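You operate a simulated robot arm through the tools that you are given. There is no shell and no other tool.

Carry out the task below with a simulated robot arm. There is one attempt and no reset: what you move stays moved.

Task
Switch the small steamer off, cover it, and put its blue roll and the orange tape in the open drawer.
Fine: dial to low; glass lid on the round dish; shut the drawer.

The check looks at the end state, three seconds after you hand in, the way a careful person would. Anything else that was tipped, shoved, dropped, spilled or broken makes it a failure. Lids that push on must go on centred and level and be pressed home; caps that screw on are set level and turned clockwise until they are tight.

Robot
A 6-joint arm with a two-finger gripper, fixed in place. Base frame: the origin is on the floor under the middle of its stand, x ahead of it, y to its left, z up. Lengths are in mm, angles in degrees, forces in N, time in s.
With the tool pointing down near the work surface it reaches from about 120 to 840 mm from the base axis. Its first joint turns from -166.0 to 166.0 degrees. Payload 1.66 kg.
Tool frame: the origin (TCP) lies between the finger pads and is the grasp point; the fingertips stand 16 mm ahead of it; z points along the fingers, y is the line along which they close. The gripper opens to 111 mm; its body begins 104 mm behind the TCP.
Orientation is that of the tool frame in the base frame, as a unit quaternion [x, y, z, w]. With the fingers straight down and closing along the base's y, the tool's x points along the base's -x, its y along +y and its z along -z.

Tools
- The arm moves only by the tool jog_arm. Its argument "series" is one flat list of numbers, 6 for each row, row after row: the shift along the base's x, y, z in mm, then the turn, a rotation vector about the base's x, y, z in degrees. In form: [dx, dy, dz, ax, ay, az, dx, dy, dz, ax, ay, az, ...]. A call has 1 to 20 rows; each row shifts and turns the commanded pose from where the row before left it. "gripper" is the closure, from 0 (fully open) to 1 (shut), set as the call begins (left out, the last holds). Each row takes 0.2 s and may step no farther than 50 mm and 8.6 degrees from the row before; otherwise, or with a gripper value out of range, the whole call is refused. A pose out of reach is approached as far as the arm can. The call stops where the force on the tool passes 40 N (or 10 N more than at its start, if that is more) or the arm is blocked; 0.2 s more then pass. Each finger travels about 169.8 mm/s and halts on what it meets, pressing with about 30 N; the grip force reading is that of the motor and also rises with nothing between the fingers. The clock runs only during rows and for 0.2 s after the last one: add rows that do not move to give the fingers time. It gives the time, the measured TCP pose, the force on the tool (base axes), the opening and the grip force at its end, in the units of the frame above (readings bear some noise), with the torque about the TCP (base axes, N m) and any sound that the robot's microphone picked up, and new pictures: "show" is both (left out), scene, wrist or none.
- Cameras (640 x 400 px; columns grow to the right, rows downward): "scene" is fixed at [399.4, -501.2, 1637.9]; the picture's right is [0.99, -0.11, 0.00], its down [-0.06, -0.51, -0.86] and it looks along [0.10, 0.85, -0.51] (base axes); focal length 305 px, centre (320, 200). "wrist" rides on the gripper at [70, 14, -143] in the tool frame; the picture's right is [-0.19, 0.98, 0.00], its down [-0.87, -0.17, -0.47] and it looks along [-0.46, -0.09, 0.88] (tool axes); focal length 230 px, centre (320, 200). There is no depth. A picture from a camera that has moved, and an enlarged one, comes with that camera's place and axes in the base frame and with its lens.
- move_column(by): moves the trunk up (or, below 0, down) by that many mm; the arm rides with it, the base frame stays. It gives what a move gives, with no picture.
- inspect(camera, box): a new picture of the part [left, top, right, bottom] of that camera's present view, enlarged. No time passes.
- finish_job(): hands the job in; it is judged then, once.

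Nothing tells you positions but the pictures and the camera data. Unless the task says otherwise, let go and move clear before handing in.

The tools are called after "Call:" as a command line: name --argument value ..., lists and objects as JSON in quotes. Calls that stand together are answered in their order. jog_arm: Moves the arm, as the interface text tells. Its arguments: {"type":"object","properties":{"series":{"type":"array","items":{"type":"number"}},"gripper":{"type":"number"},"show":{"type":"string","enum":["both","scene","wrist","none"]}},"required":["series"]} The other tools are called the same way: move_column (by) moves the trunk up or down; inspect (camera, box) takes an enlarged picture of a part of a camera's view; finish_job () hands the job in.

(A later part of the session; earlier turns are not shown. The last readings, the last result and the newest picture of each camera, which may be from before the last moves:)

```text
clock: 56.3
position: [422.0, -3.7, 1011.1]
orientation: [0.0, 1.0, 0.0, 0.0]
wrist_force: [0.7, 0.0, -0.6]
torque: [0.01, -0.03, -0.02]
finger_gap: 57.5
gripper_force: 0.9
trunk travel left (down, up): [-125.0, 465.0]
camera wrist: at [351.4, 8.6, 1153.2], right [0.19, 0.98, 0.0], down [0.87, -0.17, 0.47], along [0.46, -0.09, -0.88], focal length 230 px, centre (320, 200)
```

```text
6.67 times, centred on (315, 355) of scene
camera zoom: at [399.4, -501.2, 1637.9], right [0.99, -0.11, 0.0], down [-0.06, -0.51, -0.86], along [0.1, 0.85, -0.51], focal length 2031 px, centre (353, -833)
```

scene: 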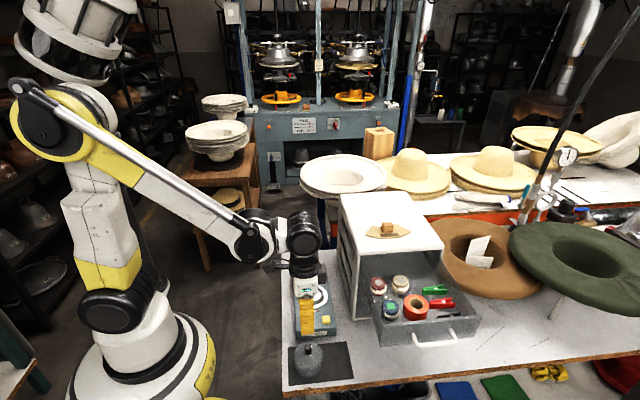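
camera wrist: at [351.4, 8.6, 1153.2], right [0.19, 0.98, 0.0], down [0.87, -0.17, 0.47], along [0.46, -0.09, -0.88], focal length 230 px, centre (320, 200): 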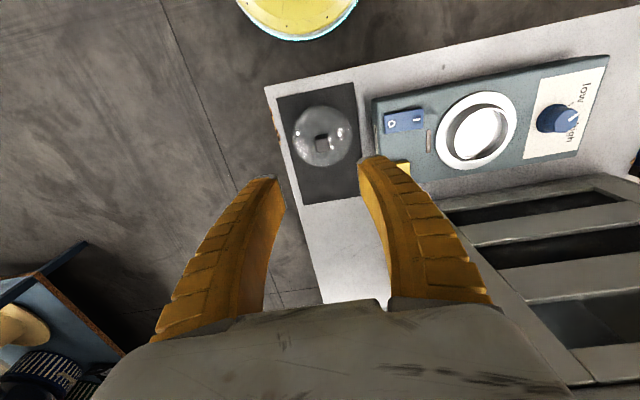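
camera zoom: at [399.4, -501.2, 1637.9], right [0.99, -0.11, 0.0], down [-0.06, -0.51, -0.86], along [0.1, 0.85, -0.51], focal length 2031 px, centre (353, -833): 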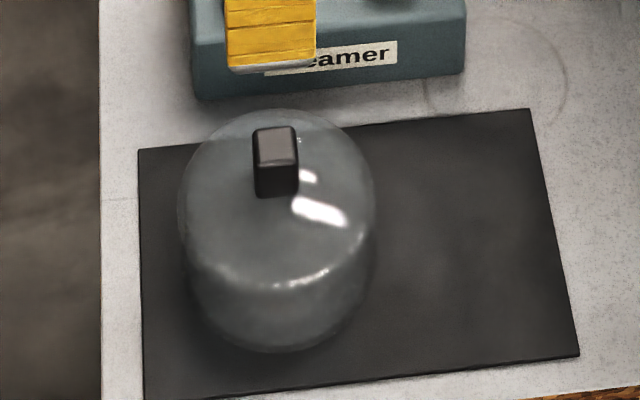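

The lid's knob is almost under the gripper. I'll correct and descend partway for a finer look.

Call:
jog_arm --series '[1, 3, -30, 0, 0, 0, 0, 0, -30, 0, 0, 0, 0, 0, -25, 0, 0, 0]' --gripper 0.5

Call:
inspect --camera "wrist" --box '[220, 110, 420, 235]'

Call:
inspect --camera "scene" --box '[275, 315, 355, 375]'

```text
clock: 57.1
position: [424.4, -0.9, 926.9]
orientation: [0.0, 1.0, 0.0, 0.0]
wrist_force: [-0.2, -0.2, -0.2]
torque: [-0.01, 0.01, 0.01]
finger_gap: 57.7
gripper_force: 1.5
trunk travel left (down, up): [-125.0, 465.0]
camera wrist: at [353.4, 11.8, 1068.3], right [0.19, 0.98, 0.0], down [0.87, -0.17, 0.47], along [0.46, -0.09, -0.88], focal length 230 px, centre (320, 200)
```

scene: 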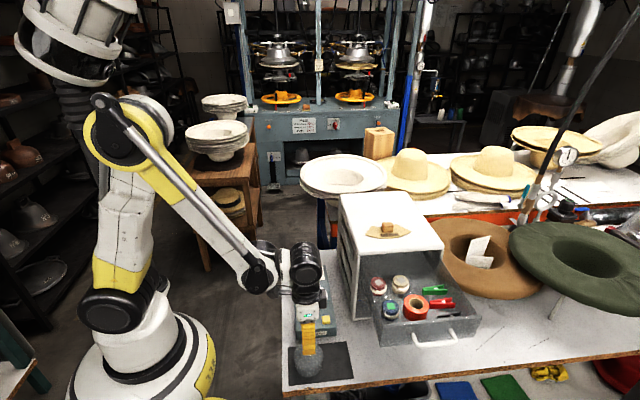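
wrist: 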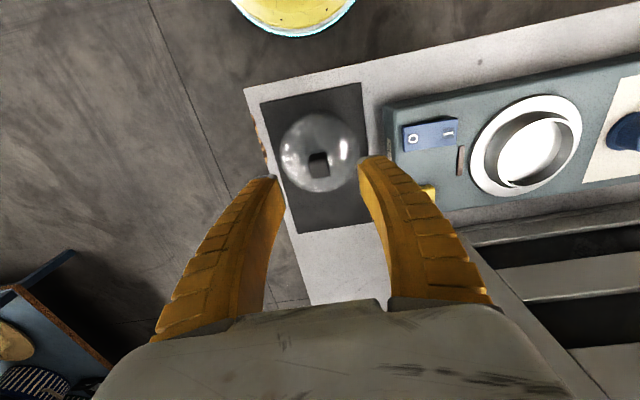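

```text
3.20 times, centred on (320, 172) of wrist
camera zoom: at [353.4, 11.8, 1068.3], right [0.19, 0.98, 0.0], down [0.87, -0.17, 0.47], along [0.46, -0.09, -0.88], focal length 736 px, centre (320, 288)
```

zoom: 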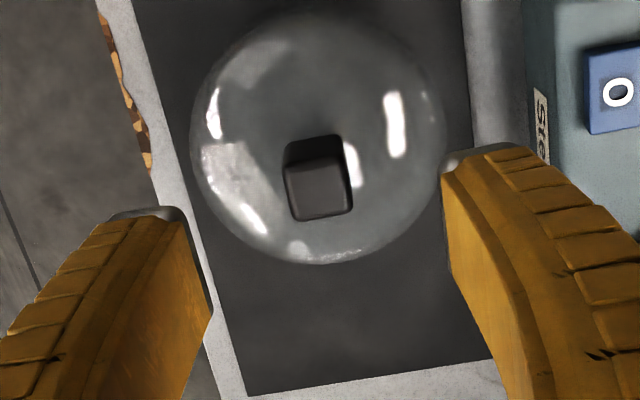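

```text
6.67 times, centred on (315, 345) of scene
camera zoom: at [399.4, -501.2, 1637.9], right [0.99, -0.11, 0.0], down [-0.06, -0.51, -0.86], along [0.1, 0.85, -0.51], focal length 2031 px, centre (353, -767)
```

zoom: 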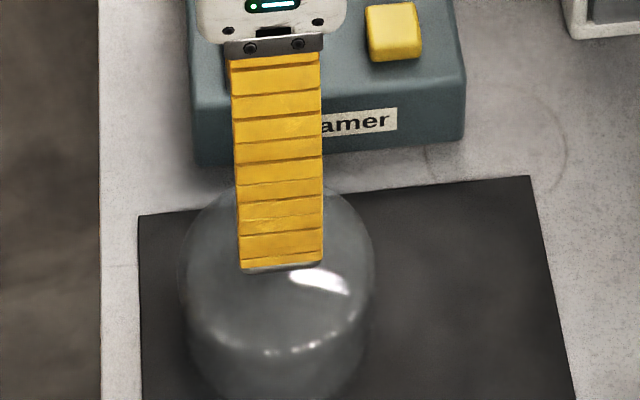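

The knob is centred. I'll descend to just around it and check clearance above the glass.

Call:
jog_arm --series '[0, 0, -25, 0, 0, 0, 0, 0, -17, 0, 0, 0, 0, 0, 0, 0, 0, 0]' --gripper 0.6

Call:
inspect --camera "wrist" --box '[220, 110, 420, 235]'

Call:
inspect --camera "scene" --box '[283, 325, 347, 375]'

```text
clock: 57.9
position: [422.4, -2.1, 883.1]
orientation: [0.0, 1.0, 0.001, 0.0]
wrist_force: [-0.5, -0.7, 0.1]
torque: [-0.02, -0.02, -0.01]
finger_gap: 46.7
gripper_force: 1.6
trunk travel left (down, up): [-125.0, 465.0]
camera wrist: at [352.8, 10.6, 1026.0], right [0.19, 0.98, 0.0], down [0.87, -0.17, 0.47], along [0.46, -0.09, -0.88], focal length 230 px, centre (320, 200)
```

scene: 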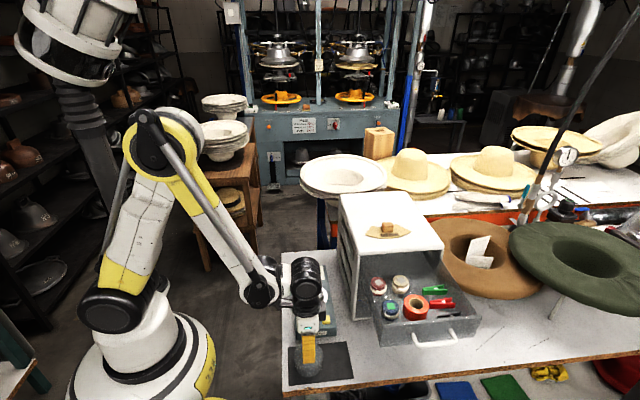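
wrist: 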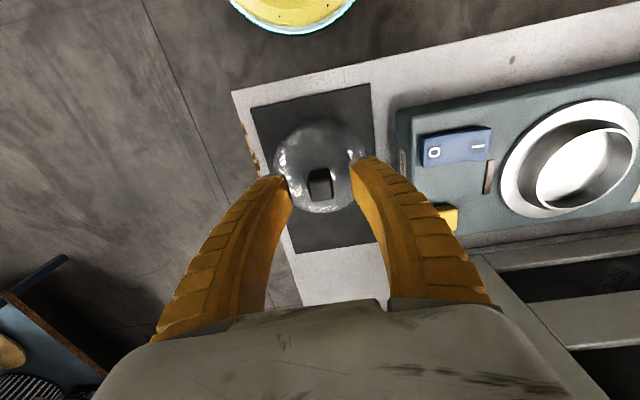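

```text
3.20 times, centred on (320, 172) of wrist
camera zoom: at [352.8, 10.6, 1026.0], right [0.19, 0.98, 0.0], down [0.87, -0.17, 0.47], along [0.46, -0.09, -0.88], focal length 736 px, centre (320, 288)
```

zoom: 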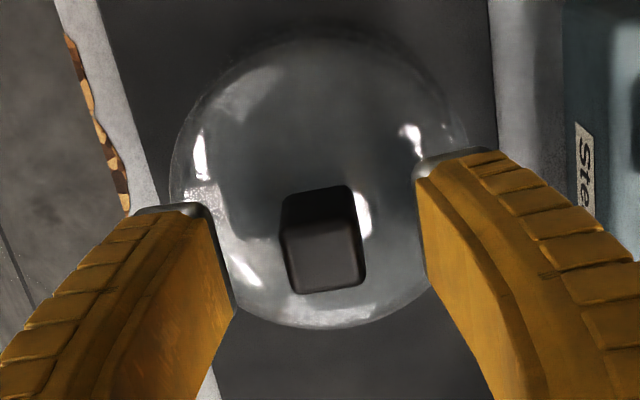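

```text
8.00 times, centred on (315, 350) of scene
camera zoom: at [399.4, -501.2, 1637.9], right [0.99, -0.11, 0.0], down [-0.06, -0.51, -0.86], along [0.1, 0.85, -0.51], focal length 2437 px, centre (360, -1000)
```

zoom: 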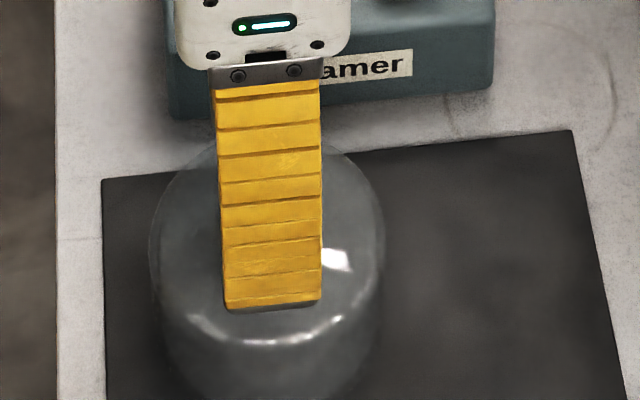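

Call:
jog_arm --series '[0, 0.8, -3, 0, 0, 0, 0, 0, -3, 0, 0, 0]' --gripper 0.6 --show "none"

Call:
jog_arm --series '[0, 0, 0, 0, 0, 0, 0, 0, 0, 0, 0, 0]' --gripper 0.76 --show "wrist"

Call:
inspect --camera "wrist" --box '[240, 130, 400, 230]'

```text
clock: 58.5
position: [423.1, -1.4, 879.2]
orientation: [0.0, 1.0, 0.0, 0.0]
wrist_force: [0.1, 0.4, -0.1]
torque: [0.01, 0.02, 0.01]
finger_gap: 46.6
gripper_force: 2.0
trunk travel left (down, up): [-125.0, 465.0]
```

```text
clock: 59.1
position: [422.3, -0.3, 878.5]
orientation: [0.0, 1.0, 0.0, 0.0]
wrist_force: [-0.7, -0.8, 0.7]
torque: [0.05, 0.01, -0.01]
finger_gap: 29.6
gripper_force: 2.0
trunk travel left (down, up): [-125.0, 465.0]
camera wrist: at [352.7, 12.5, 1020.2], right [0.19, 0.98, 0.0], down [0.87, -0.17, 0.47], along [0.46, -0.09, -0.88], focal length 230 px, centre (320, 200)
```

wrist: 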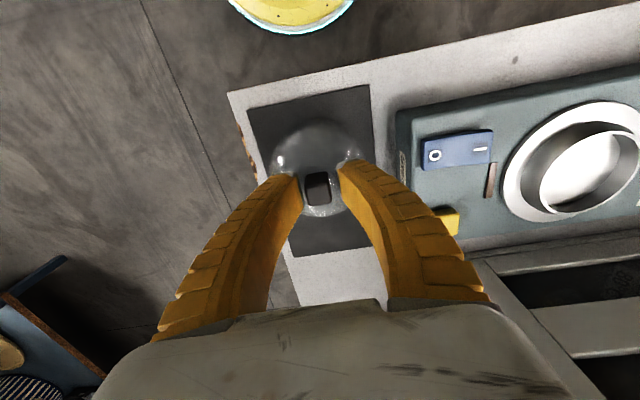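

```text
4.00 times, centred on (320, 180) of wrist
camera zoom: at [352.7, 12.5, 1020.2], right [0.19, 0.98, 0.0], down [0.87, -0.17, 0.47], along [0.46, -0.09, -0.88], focal length 920 px, centre (320, 280)
```

zoom: 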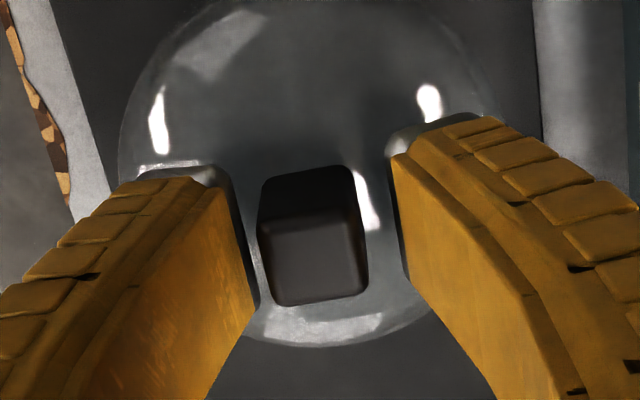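

Call:
jog_arm --series '[0, -1.7, 0, 0, 0, 0]' --gripper 0.76 --show "none"

Call:
inspect --camera "wrist" --box '[240, 130, 400, 230]'

Call:
inspect --camera "scene" --box '[283, 325, 347, 375]'

```text
clock: 59.5
position: [423.1, -3.3, 879.2]
orientation: [0.0, 1.0, 0.0, 0.0]
wrist_force: [0.8, 0.1, -0.1]
torque: [0.02, 0.01, -0.01]
finger_gap: 29.3
gripper_force: 2.1
trunk travel left (down, up): [-125.0, 465.0]
```

```text
4.00 times, centred on (320, 180) of wrist
camera zoom: at [352.4, 10.7, 1020.6], right [0.19, 0.98, 0.0], down [0.87, -0.17, 0.47], along [0.46, -0.09, -0.88], focal length 920 px, centre (320, 280)
```

zoom: 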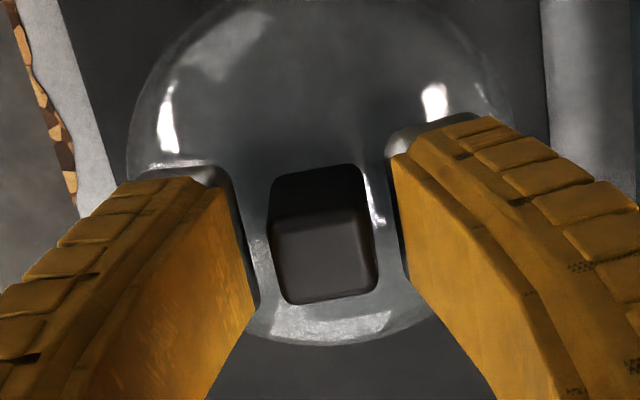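

```text
8.00 times, centred on (315, 350) of scene
camera zoom: at [399.4, -501.2, 1637.9], right [0.99, -0.11, 0.0], down [-0.06, -0.51, -0.86], along [0.1, 0.85, -0.51], focal length 2437 px, centre (360, -1000)
```

zoom: 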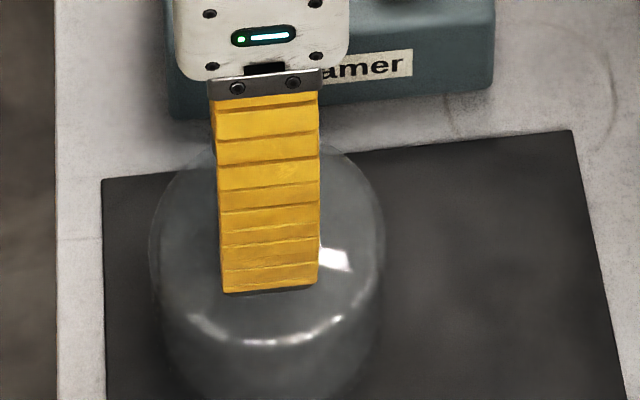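

Call:
jog_arm --series '[0, 0, -2, 0, 0, 0, 0, 0, 0, 0, 0, 0]' --gripper 0.76 --show "none"

Call:
jog_arm --series '[0, 0, 0, 0, 0, 0, 0, 0, 0, 0, 0, 0]' --gripper 1 --show "none"

Call:
inspect --camera "wrist" --box '[240, 130, 400, 230]'

Call:
inspect --camera "scene" --box '[283, 325, 347, 375]'

```text
clock: 60.1
position: [423.1, -2.4, 875.0]
orientation: [0.0, 1.0, 0.0, 0.0]
wrist_force: [1.2, -0.7, 0.8]
torque: [-0.01, -0.02, 0.02]
finger_gap: 29.4
gripper_force: 1.5
trunk travel left (down, up): [-125.0, 465.0]
```

```text
clock: 60.7
position: [423.0, -2.2, 876.4]
orientation: [0.0, 1.0, 0.0, -0.001]
wrist_force: [2.2, 0.4, 8.0]
torque: [0.03, -0.05, 0.0]
finger_gap: 14.2
gripper_force: 30.4
trunk travel left (down, up): [-125.0, 465.0]
```

```text
4.00 times, centred on (320, 180) of wrist
camera zoom: at [352.3, 11.0, 1018.8], right [0.19, 0.98, 0.0], down [0.87, -0.17, 0.47], along [0.46, -0.09, -0.88], focal length 920 px, centre (320, 280)
```

zoom: 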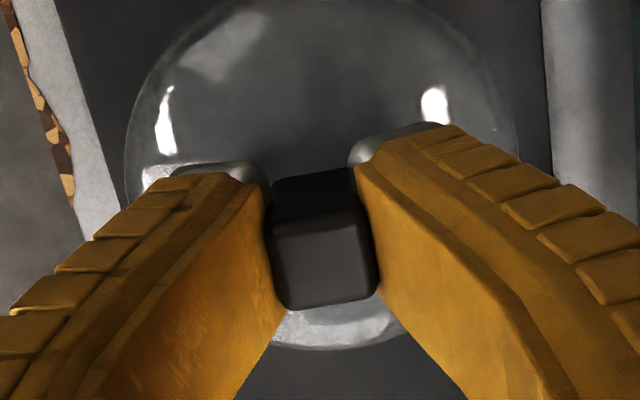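

```text
8.00 times, centred on (315, 350) of scene
camera zoom: at [399.4, -501.2, 1637.9], right [0.99, -0.11, 0.0], down [-0.06, -0.51, -0.86], along [0.1, 0.85, -0.51], focal length 2437 px, centre (360, -1000)
```

zoom: 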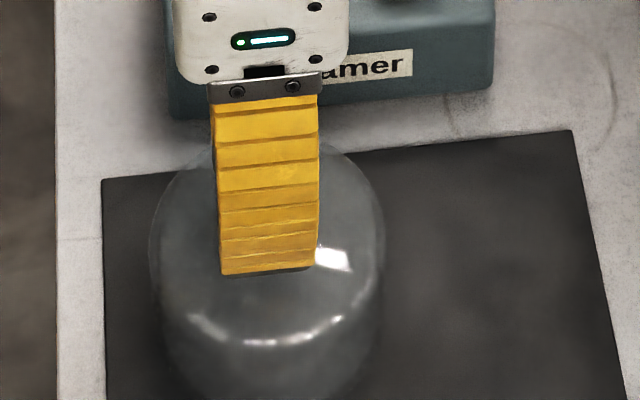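

The knob is gripped at 14 mm. I'll lift the lid slowly and check it hangs level.

Call:
jog_arm --series '[0, 0, 4, 0, 0, 0, 0, 0, 10, 0, 0, 0, 0, 0, 20, 0, 0, 0, 0, 0, 30, 0, 0, 0, 0, 0, 40, 0, 0, 0]' --gripper 1

Call:
inspect --camera "scene" --box '[275, 275, 355, 375]'

Call:
inspect --camera "wrist" --box '[220, 100, 420, 225]'

```text
clock: 61.9
position: [423.1, -1.6, 979.2]
orientation: [0.0, 1.0, 0.0, 0.0]
wrist_force: [-0.6, 0.4, -0.8]
torque: [0.0, 0.02, 0.03]
finger_gap: 12.2
gripper_force: 29.9
trunk travel left (down, up): [-125.0, 465.0]
camera wrist: at [351.4, 10.8, 1122.0], right [0.19, 0.98, 0.0], down [0.87, -0.17, 0.47], along [0.46, -0.09, -0.88], focal length 230 px, centre (320, 200)
```

scene: 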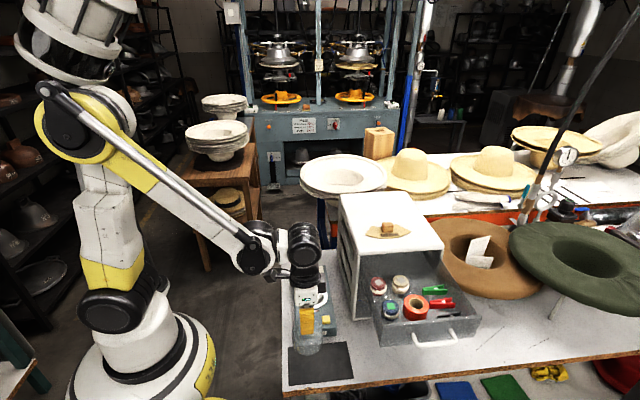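
wrist: 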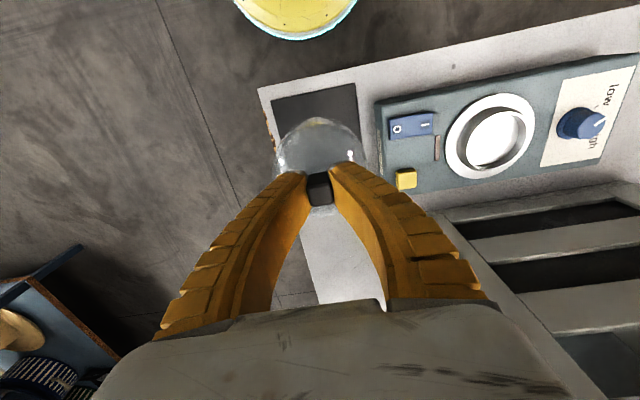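

```text
4.00 times, centred on (315, 325) of scene
camera zoom: at [399.4, -501.2, 1637.9], right [0.99, -0.11, 0.0], down [-0.06, -0.51, -0.86], along [0.1, 0.85, -0.51], focal length 1219 px, centre (340, -300)
```

zoom: 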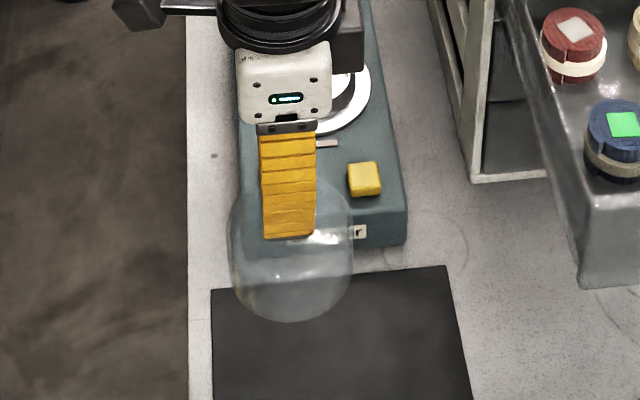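

```text
3.20 times, centred on (320, 162) of wrist
camera zoom: at [351.4, 10.8, 1122.0], right [0.19, 0.98, 0.0], down [0.87, -0.17, 0.47], along [0.46, -0.09, -0.88], focal length 736 px, centre (320, 320)
```

zoom: 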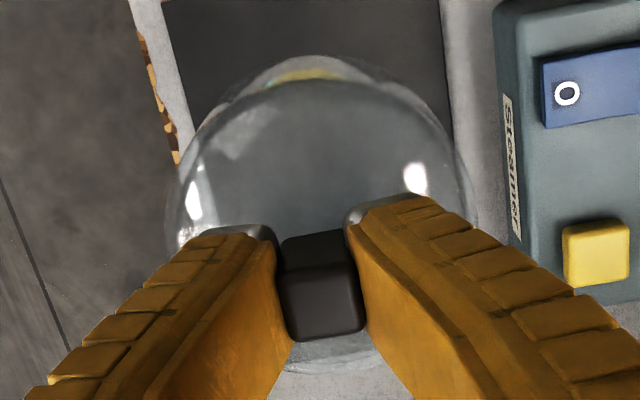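

The lid hangs level. I'll carry it over the dish, centred at about (452,194.6), staying well above the rim.

Call:
jog_arm --series '[5.9, 39.4, 0, 0, 0, 0, 5.9, 39.4, 0, 0, 0, 0, 5.9, 39.4, 0, 0, 0, 0, 5.9, 39.3, 0, 0, 0, 0, 5.8, 39.3, 0, 0, 0, 0, 0, 0, 0, 0, 0, 0]' --gripper 1

Call:
inspect --camera "scene" --box '[279, 245, 351, 325]'

Call:
inspect --camera "wrist" --box '[240, 90, 400, 210]'

```text
clock: 63.3
position: [453.1, 194.8, 979.5]
orientation: [0.0, 1.0, 0.0, 0.0]
wrist_force: [-0.7, -0.2, -0.5]
torque: [-0.03, 0.0, -0.03]
finger_gap: 11.5
gripper_force: 29.9
trunk travel left (down, up): [-125.0, 465.0]
camera wrist: at [381.6, 208.4, 1122.1], right [0.19, 0.98, 0.0], down [0.87, -0.17, 0.47], along [0.46, -0.09, -0.88], focal length 230 px, centre (320, 200)
```

scene: 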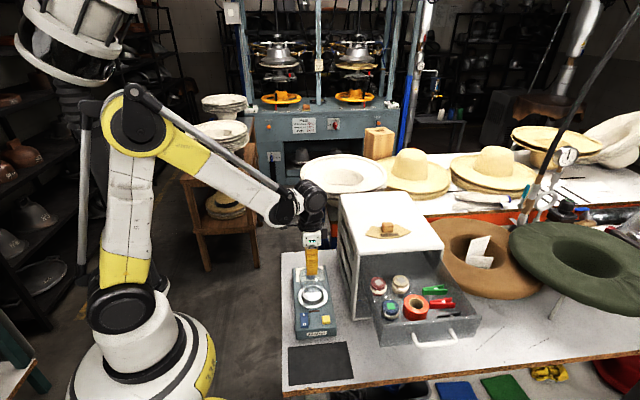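
wrist: 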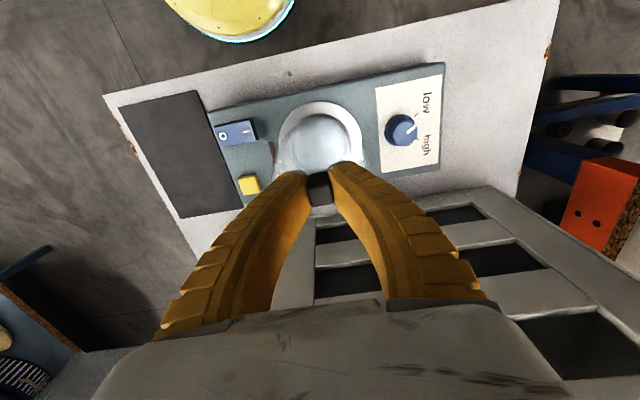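

```text
5.00 times, centred on (315, 285) of scene
camera zoom: at [399.4, -501.2, 1637.9], right [0.99, -0.11, 0.0], down [-0.06, -0.51, -0.86], along [0.1, 0.85, -0.51], focal length 1523 px, centre (345, -225)
```

zoom: 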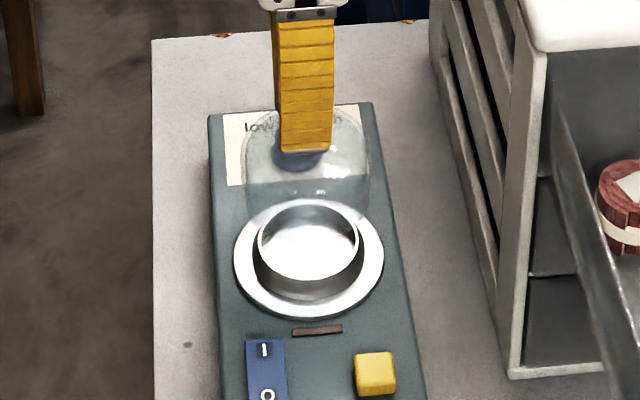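

```text
3.33 times, centred on (320, 150) of wrist
camera zoom: at [381.6, 208.4, 1122.1], right [0.19, 0.98, 0.0], down [0.87, -0.17, 0.47], along [0.46, -0.09, -0.88], focal length 767 px, centre (320, 367)
```

zoom: 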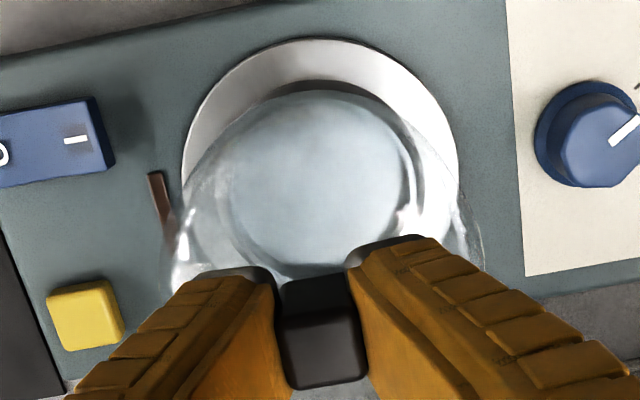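

The lid looks well centred over the dish in both views. I'll lower it to just above the rim and re-check.

Call:
jog_arm --series '[0, 0, -15, 0, 0, 0, 0, 0, -15, 0, 0, 0, 0, 0, -5, 0, 0, 0, 0, 0, 0, 0, 0, 0]' --gripper 1

Call:
inspect --camera "scene" --box '[287, 260, 337, 320]'

Call:
inspect --camera "wrist" --box '[250, 90, 390, 200]'

```text
clock: 64.3
position: [452.1, 194.4, 945.6]
orientation: [0.0, 1.0, 0.0, 0.0]
wrist_force: [0.1, -0.6, -0.6]
torque: [0.01, 0.01, 0.01]
finger_gap: 11.7
gripper_force: 30.6
trunk travel left (down, up): [-125.0, 465.0]
camera wrist: at [381.5, 207.1, 1087.5], right [0.19, 0.98, 0.0], down [0.87, -0.17, 0.47], along [0.46, -0.09, -0.88], focal length 230 px, centre (320, 200)
```

scene: 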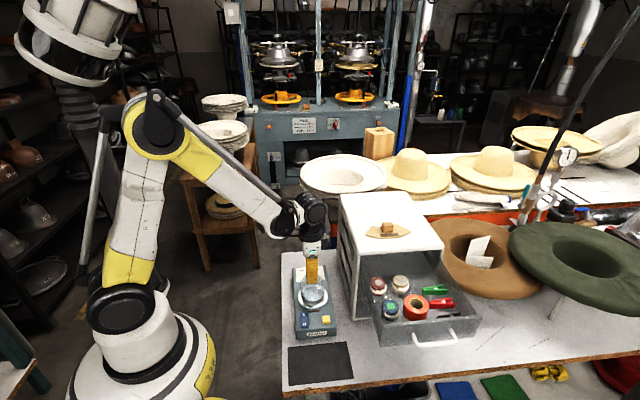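
wrist: 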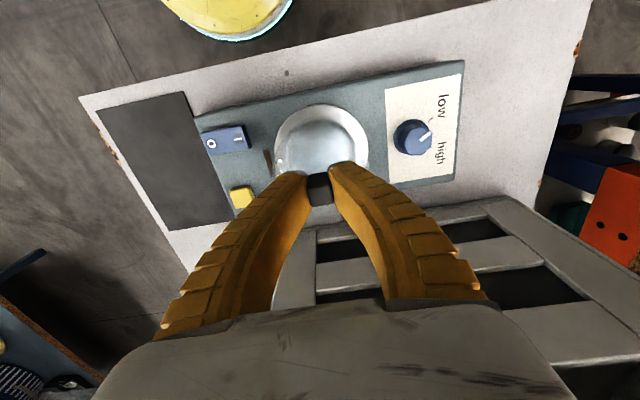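

```text
6.67 times, centred on (312, 290) of scene
camera zoom: at [399.4, -501.2, 1637.9], right [0.99, -0.11, 0.0], down [-0.06, -0.51, -0.86], along [0.1, 0.85, -0.51], focal length 2031 px, centre (373, -400)
```

zoom: 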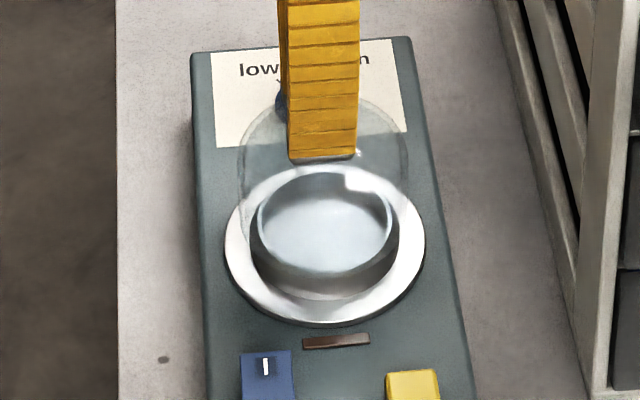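

```text
3.64 times, centred on (320, 145) of wrist
camera zoom: at [381.5, 207.1, 1087.5], right [0.19, 0.98, 0.0], down [0.87, -0.17, 0.47], along [0.46, -0.09, -0.88], focal length 837 px, centre (320, 400)
```

zoom: 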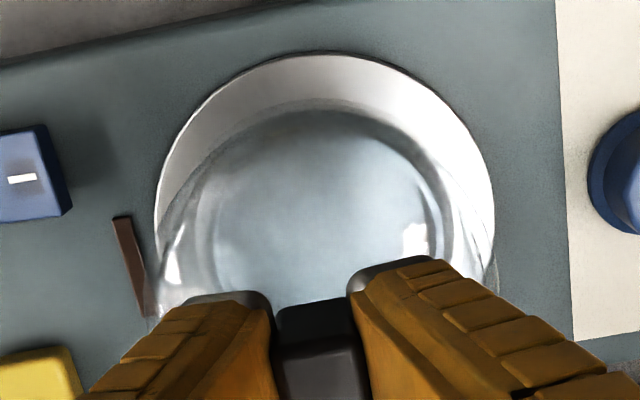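

Alignment is within about half a millimetre in both directions. I'll lower in small steps and watch for contact with the rim.

Call:
jog_arm --series '[0, 0, -4, 0, 0, 0, 0, 0, -3, 0, 0, 0, 0, 0, -3, 0, 0, 0]' --gripper 1 --show "none"

Call:
jog_arm --series '[0, 0, -2, 0, 0, 0, 0, 0, -2, 0, 0, 0]' --gripper 1 --show "none"

Call:
inspect --camera "scene" --box '[287, 260, 337, 320]'

Call:
inspect --camera "wrist" --box '[250, 90, 390, 200]'

```text
clock: 65.1
position: [453.2, 193.5, 935.6]
orientation: [0.0, 1.0, 0.0, 0.0]
wrist_force: [-0.8, 0.3, -0.2]
torque: [-0.01, -0.01, 0.02]
finger_gap: 11.8
gripper_force: 30.1
trunk travel left (down, up): [-125.0, 465.0]
```

```text
clock: 65.7
position: [452.0, 194.9, 931.4]
orientation: [0.001, 1.0, 0.0, -0.001]
wrist_force: [0.2, 0.4, -0.3]
torque: [0.04, -0.03, -0.02]
finger_gap: 11.6
gripper_force: 29.9
trunk travel left (down, up): [-125.0, 465.0]
```

```text
6.67 times, centred on (312, 290) of scene
camera zoom: at [399.4, -501.2, 1637.9], right [0.99, -0.11, 0.0], down [-0.06, -0.51, -0.86], along [0.1, 0.85, -0.51], focal length 2031 px, centre (373, -400)
```

zoom: 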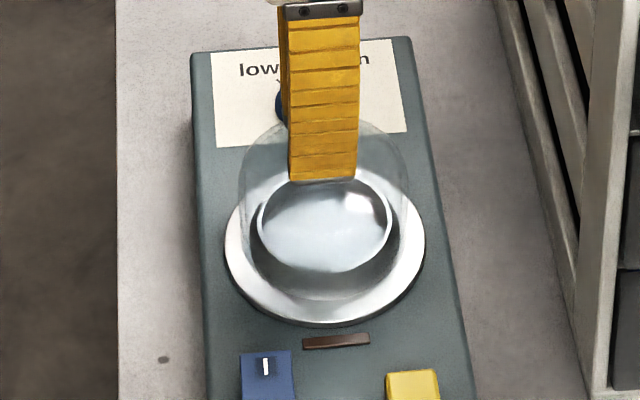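

```text
3.64 times, centred on (320, 145) of wrist
camera zoom: at [381.6, 207.1, 1073.2], right [0.19, 0.98, 0.0], down [0.87, -0.17, 0.47], along [0.46, -0.09, -0.88], focal length 837 px, centre (320, 400)
```

zoom: 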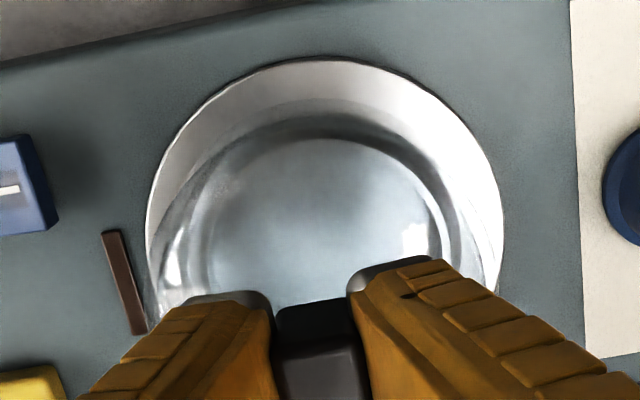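

Call:
jog_arm --series '[0, 0, -2, 0, 0, 0, 0, 0, -2, 0, 0, 0]' --gripper 1 --show "none"

Call:
jog_arm --series '[0, 0, -1.5, 0, 0, 0]' --gripper 1 --show "none"

Call:
jog_arm --series '[0, 0, -1.5, 0, 0, 0]' --gripper 1 --show "none"

Call:
inspect --camera "scene" --box '[287, 260, 337, 320]'

```text
clock: 66.3
position: [452.4, 194.8, 927.2]
orientation: [0.0, 1.0, 0.0, 0.0]
wrist_force: [-0.2, -0.7, -0.2]
torque: [0.01, -0.01, 0.01]
finger_gap: 11.3
gripper_force: 30.3
trunk travel left (down, up): [-125.0, 465.0]
```

```text
clock: 66.7
position: [453.2, 194.8, 925.1]
orientation: [0.0, 1.0, 0.0, -0.001]
wrist_force: [-0.7, 0.6, -1.2]
torque: [0.01, 0.0, -0.03]
finger_gap: 11.6
gripper_force: 29.8
trunk travel left (down, up): [-125.0, 465.0]
```

```text
clock: 67.1
position: [453.7, 195.8, 925.6]
orientation: [0.0, 1.0, -0.001, 0.001]
wrist_force: [4.6, 2.9, 8.5]
torque: [0.02, -0.19, 0.03]
finger_gap: 12.0
gripper_force: 30.4
trunk travel left (down, up): [-125.0, 465.0]
heard: snap
```

```text
6.67 times, centred on (312, 290) of scene
camera zoom: at [399.4, -501.2, 1637.9], right [0.99, -0.11, 0.0], down [-0.06, -0.51, -0.86], along [0.1, 0.85, -0.51], focal length 2031 px, centre (373, -400)
```

zoom: 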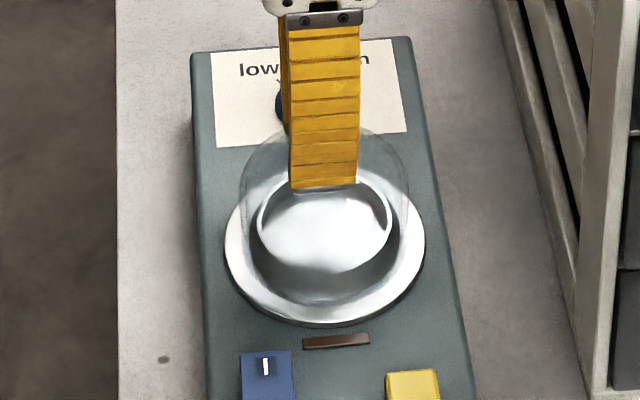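

A snap was heard at light contact, which is consistent with the lid seating. I'll press a little more to be sure it's home.

Call:
jog_arm --series '[0, 0, -1, 0, 0, 0]' --gripper 1 --show "none"

Call:
jog_arm --series '[0, 0, -1, 0, 0, 0]' --gripper 1 --show "wrist"

Call:
inspect --camera "scene" --box '[287, 260, 337, 320]'

Call:
inspect --camera "wrist" --box '[250, 90, 390, 200]'

```text
clock: 67.5
position: [453.1, 195.0, 923.6]
orientation: [0.0, 1.0, -0.001, 0.001]
wrist_force: [6.2, 5.5, 16.3]
torque: [0.04, -0.26, 0.01]
finger_gap: 13.2
gripper_force: 29.7
trunk travel left (down, up): [-125.0, 465.0]
```

```text
clock: 67.9
position: [453.1, 194.9, 922.7]
orientation: [0.0, 1.0, 0.0, 0.001]
wrist_force: [8.5, 7.9, 18.7]
torque: [0.05, -0.27, 0.04]
finger_gap: 14.5
gripper_force: 30.0
trunk travel left (down, up): [-125.0, 465.0]
camera wrist: at [381.6, 207.8, 1064.7], right [0.19, 0.98, 0.0], down [0.87, -0.17, 0.47], along [0.46, -0.09, -0.88], focal length 230 px, centre (320, 200)
```

wrist: 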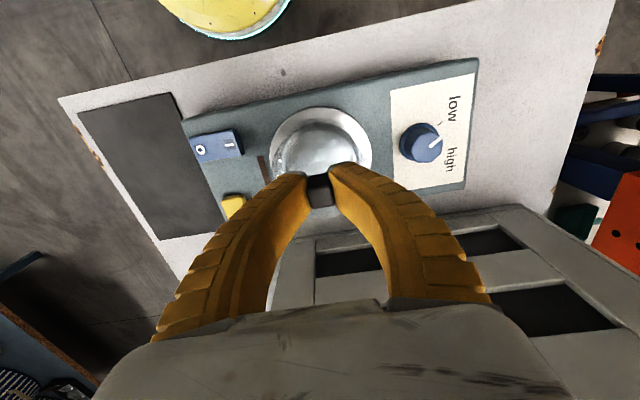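

```text
6.67 times, centred on (312, 290) of scene
camera zoom: at [399.4, -501.2, 1637.9], right [0.99, -0.11, 0.0], down [-0.06, -0.51, -0.86], along [0.1, 0.85, -0.51], focal length 2031 px, centre (373, -400)
```

zoom: 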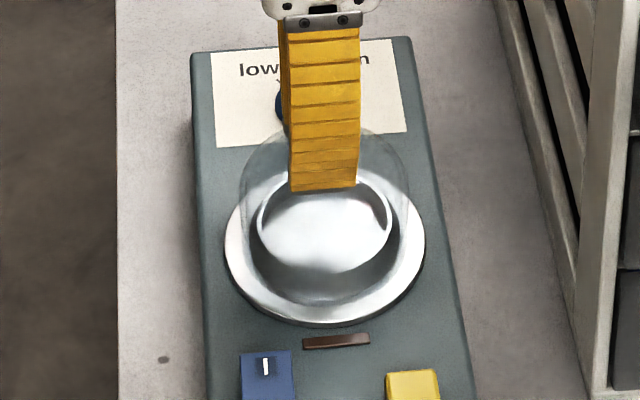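

```text
3.64 times, centred on (320, 145) of wrist
camera zoom: at [381.6, 207.8, 1064.7], right [0.19, 0.98, 0.0], down [0.87, -0.17, 0.47], along [0.46, -0.09, -0.88], focal length 837 px, centre (320, 400)
```

zoom: 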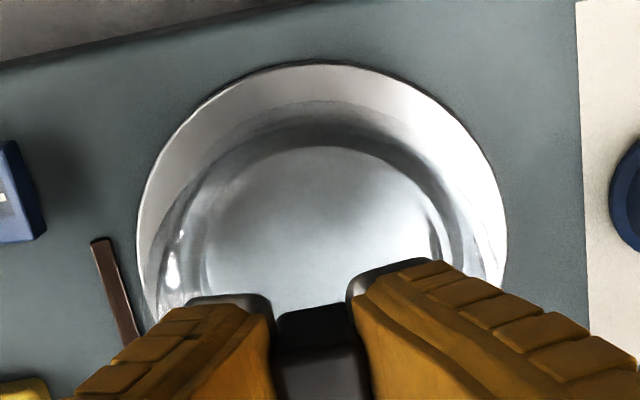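

The lid no longer moves down and the fingers are just sliding on the knob, so it's seated. I'll relieve the load, release, and rise.

Call:
jog_arm --series '[0.6, 0.6, 1.5, 0, 0, 0]' --gripper 1 --show "none"

Call:
jog_arm --series '[0, 0, 0, 0, 0, 0, 0, 0, 0, 0, 0, 0]' --gripper 0.65 --show "none"

Call:
jog_arm --series '[0, 0, 10, 0, 0, 0, 0, 0, 20, 0, 0, 0, 0, 0, 40, 0, 0, 0, 0, 0, 45, 0, 0, 0, 0, 0, 45, 0, 0, 0]' --gripper 0.65

Call:
inspect --camera "scene" --box '[287, 260, 337, 320]'

Call:
inspect --camera "wrist" --box '[250, 100, 390, 200]'

```text
clock: 68.3
position: [452.8, 195.7, 924.0]
orientation: [0.0, 1.0, 0.0, 0.0]
wrist_force: [0.9, 4.3, 4.4]
torque: [0.05, -0.17, 0.03]
finger_gap: 14.6
gripper_force: 30.0
trunk travel left (down, up): [-125.0, 465.0]
```

```text
clock: 68.9
position: [452.8, 194.6, 923.0]
orientation: [0.0, 1.0, 0.0, 0.0]
wrist_force: [0.0, 0.0, 0.5]
torque: [-0.02, -0.03, -0.01]
finger_gap: 41.5
gripper_force: 1.6
trunk travel left (down, up): [-125.0, 465.0]
```

```text
clock: 70.1
position: [453.1, 195.0, 1085.5]
orientation: [0.0, 1.0, 0.0, -0.001]
wrist_force: [0.4, 0.0, 0.6]
torque: [-0.01, -0.02, 0.02]
finger_gap: 41.3
gripper_force: 1.2
trunk travel left (down, up): [-125.0, 465.0]
camera wrist: at [382.0, 209.1, 1226.8], right [0.19, 0.98, 0.0], down [0.87, -0.17, 0.47], along [0.46, -0.09, -0.88], focal length 230 px, centre (320, 200)
```

scene: 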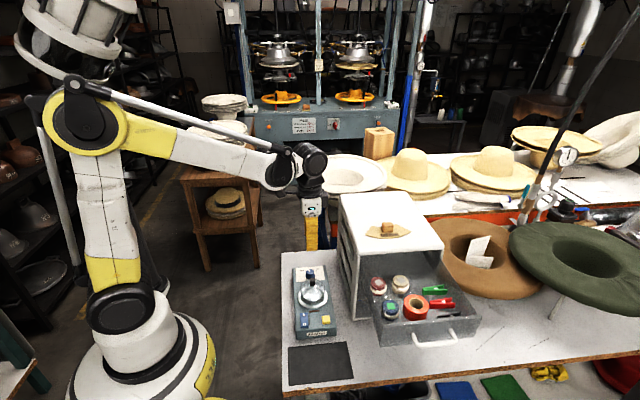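
wrist: 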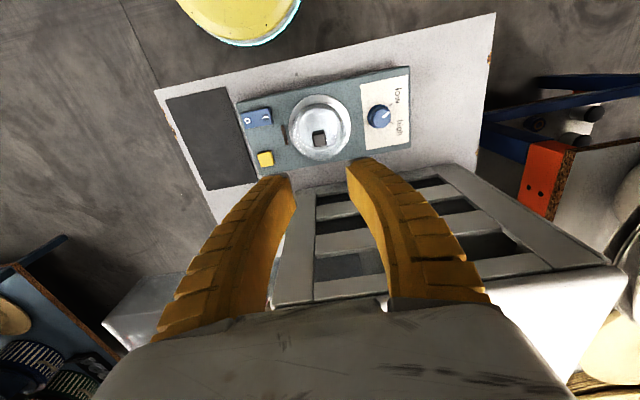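

```text
6.67 times, centred on (312, 290) of scene
camera zoom: at [399.4, -501.2, 1637.9], right [0.99, -0.11, 0.0], down [-0.06, -0.51, -0.86], along [0.1, 0.85, -0.51], focal length 2031 px, centre (373, -400)
```

zoom: 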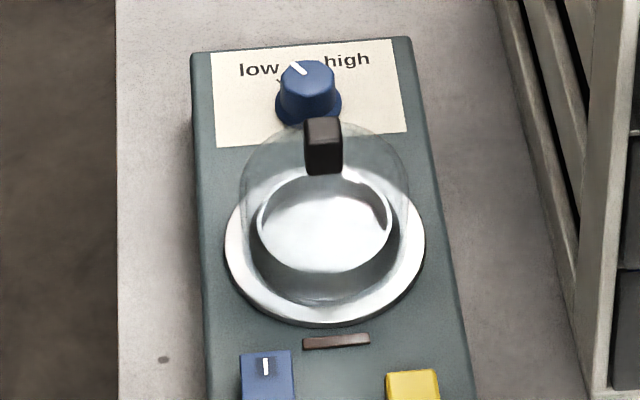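

```text
4.00 times, centred on (320, 150) of wrist
camera zoom: at [382.0, 209.1, 1226.8], right [0.19, 0.98, 0.0], down [0.87, -0.17, 0.47], along [0.46, -0.09, -0.88], focal length 920 px, centre (320, 400)
```

zoom: 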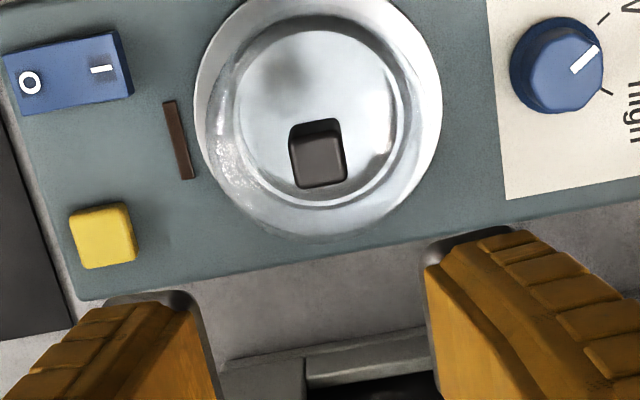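

The lid is on, level and seated. Now I'll shut the drawer: gripper closed, rotated 90°, moved in front of the handle (bar near (696,−119,1029)).

Call:
jog_arm --series '[5, -10, 20, 0, 0, 7.5, 21.6, -32.7, 15, 0, 0, 7.5, 21.6, -32.7, 10, 0, 0, 7.5, 21.6, -32.7, 5, 0, 0, 7.5, 21.6, -32.7, 5, 0, 0, 7.5, 21.6, -32.7, 0, 0, 0, 7.5, 21.6, -32.7, 0, 0, 0, 7.5, 21.6, -32.7, 0, 0, 0, 7.5, 21.6, -32.7, 0, 0, 0, 7.5, 21.6, -32.7, 0, 0, 0, 7.5, 21.6, -32.7, 0, 0, 0, 7.5, 21.6, -32.7, 0, 0, 0, 7.5]' --gripper 1

Call:
inspect --camera "scene" --box '[360, 230, 520, 370]'

Call:
inspect --camera "wrist" --box '[200, 60, 440, 210]'

```text
clock: 72.7
position: [695.3, -171.9, 1136.8]
orientation: [0.708, -0.706, 0.0, 0.0]
wrist_force: [1.0, 0.9, -0.3]
torque: [0.02, 0.0, 0.02]
finger_gap: 0.2
gripper_force: 28.3
trunk travel left (down, up): [-125.0, 465.0]
camera wrist: at [680.9, -242.9, 1278.2], right [-0.98, 0.19, 0.0], down [0.17, 0.87, 0.47], along [0.09, 0.46, -0.88], focal length 230 px, centre (320, 200)
```

scene: 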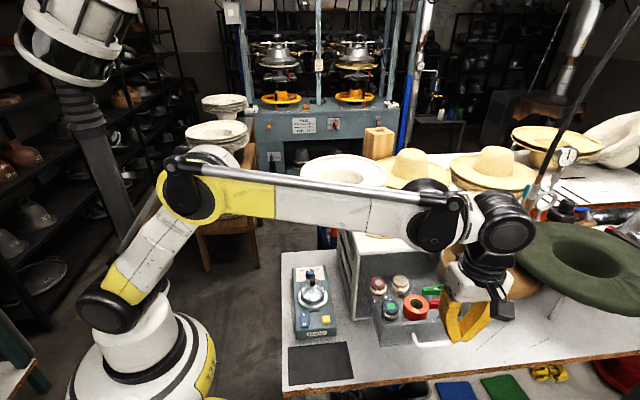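
wrist: 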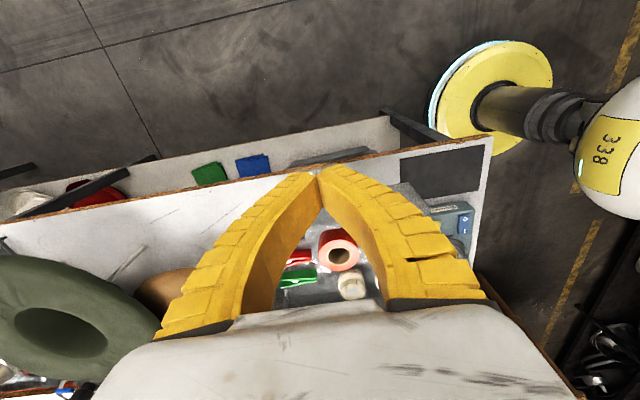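

```text
2.86 times, centred on (440, 300) of scene
camera zoom: at [399.4, -501.2, 1637.9], right [0.99, -0.11, 0.0], down [-0.06, -0.51, -0.86], along [0.1, 0.85, -0.51], focal length 870 px, centre (-23, -86)
```

zoom: 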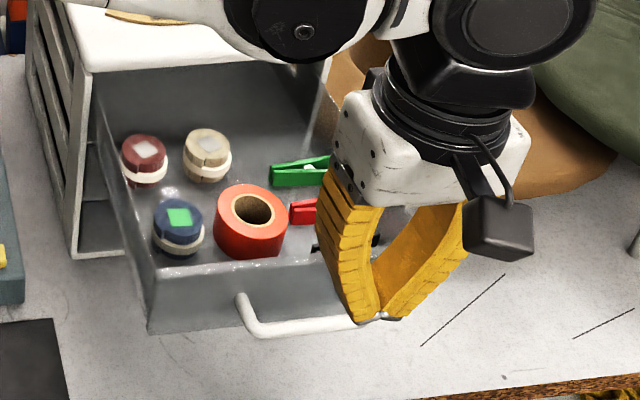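

```text
2.67 times, centred on (320, 135) of wrist
camera zoom: at [680.9, -242.9, 1278.2], right [-0.98, 0.19, 0.0], down [0.17, 0.87, 0.47], along [0.09, 0.46, -0.88], focal length 614 px, centre (320, 373)
```

zoom: 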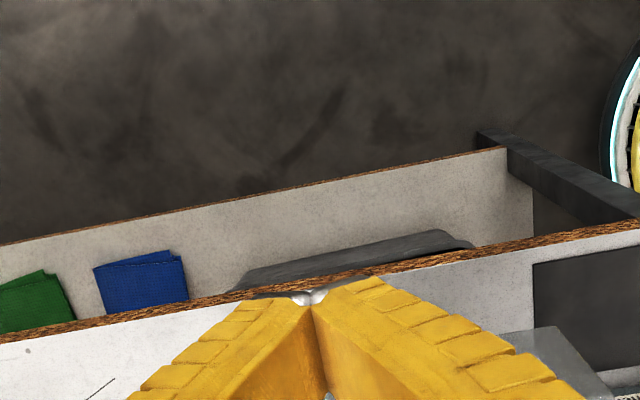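

Call:
jog_arm --series '[0, 0, -35, 0, 0, 0, 0, 0, -40, 0, 0, 0, 0, 0, -35, 0, 0, 0]' --gripper 1

Call:
inspect --camera "scene" --box '[380, 260, 508, 360]'

Call:
inspect --camera "wrist" --box '[200, 130, 440, 280]'

```text
clock: 73.5
position: [696.7, -174.1, 1027.6]
orientation: [0.707, -0.707, 0.0, -0.001]
wrist_force: [0.0, -0.2, -0.3]
torque: [0.02, -0.01, -0.01]
finger_gap: 0.0
gripper_force: 28.5
trunk travel left (down, up): [-125.0, 465.0]
camera wrist: at [681.9, -244.1, 1169.6], right [-0.98, 0.19, 0.0], down [0.17, 0.87, 0.47], along [0.09, 0.46, -0.88], focal length 230 px, centre (320, 200)
```

scene: 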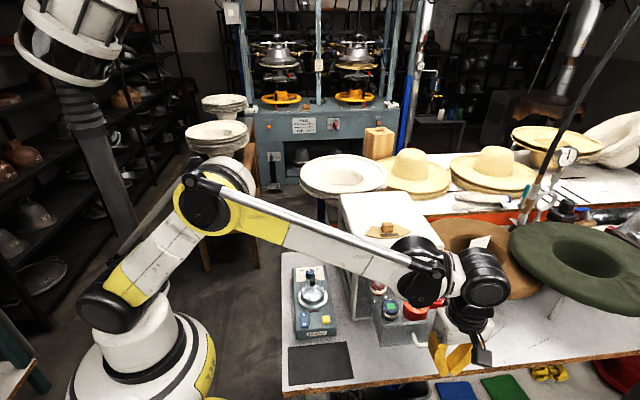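
wrist: 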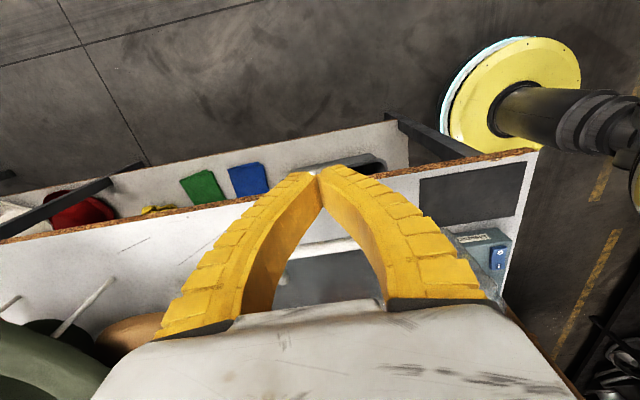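

```text
4.00 times, centred on (444, 310) of scene
camera zoom: at [399.4, -501.2, 1637.9], right [0.99, -0.11, 0.0], down [-0.06, -0.51, -0.86], along [0.1, 0.85, -0.51], focal length 1219 px, centre (-176, -240)
```

zoom: 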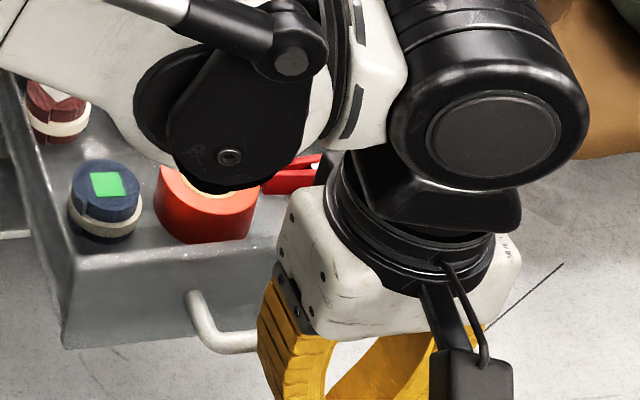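

```text
2.67 times, centred on (320, 205) of wrist
camera zoom: at [681.9, -244.1, 1169.6], right [-0.98, 0.19, 0.0], down [0.17, 0.87, 0.47], along [0.09, 0.46, -0.88], focal length 614 px, centre (320, 187)
```

zoom: 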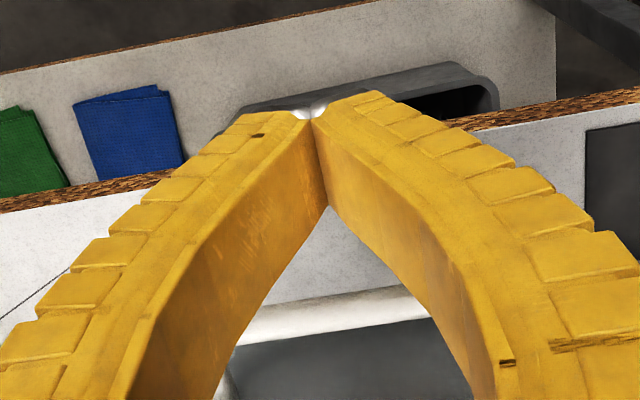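

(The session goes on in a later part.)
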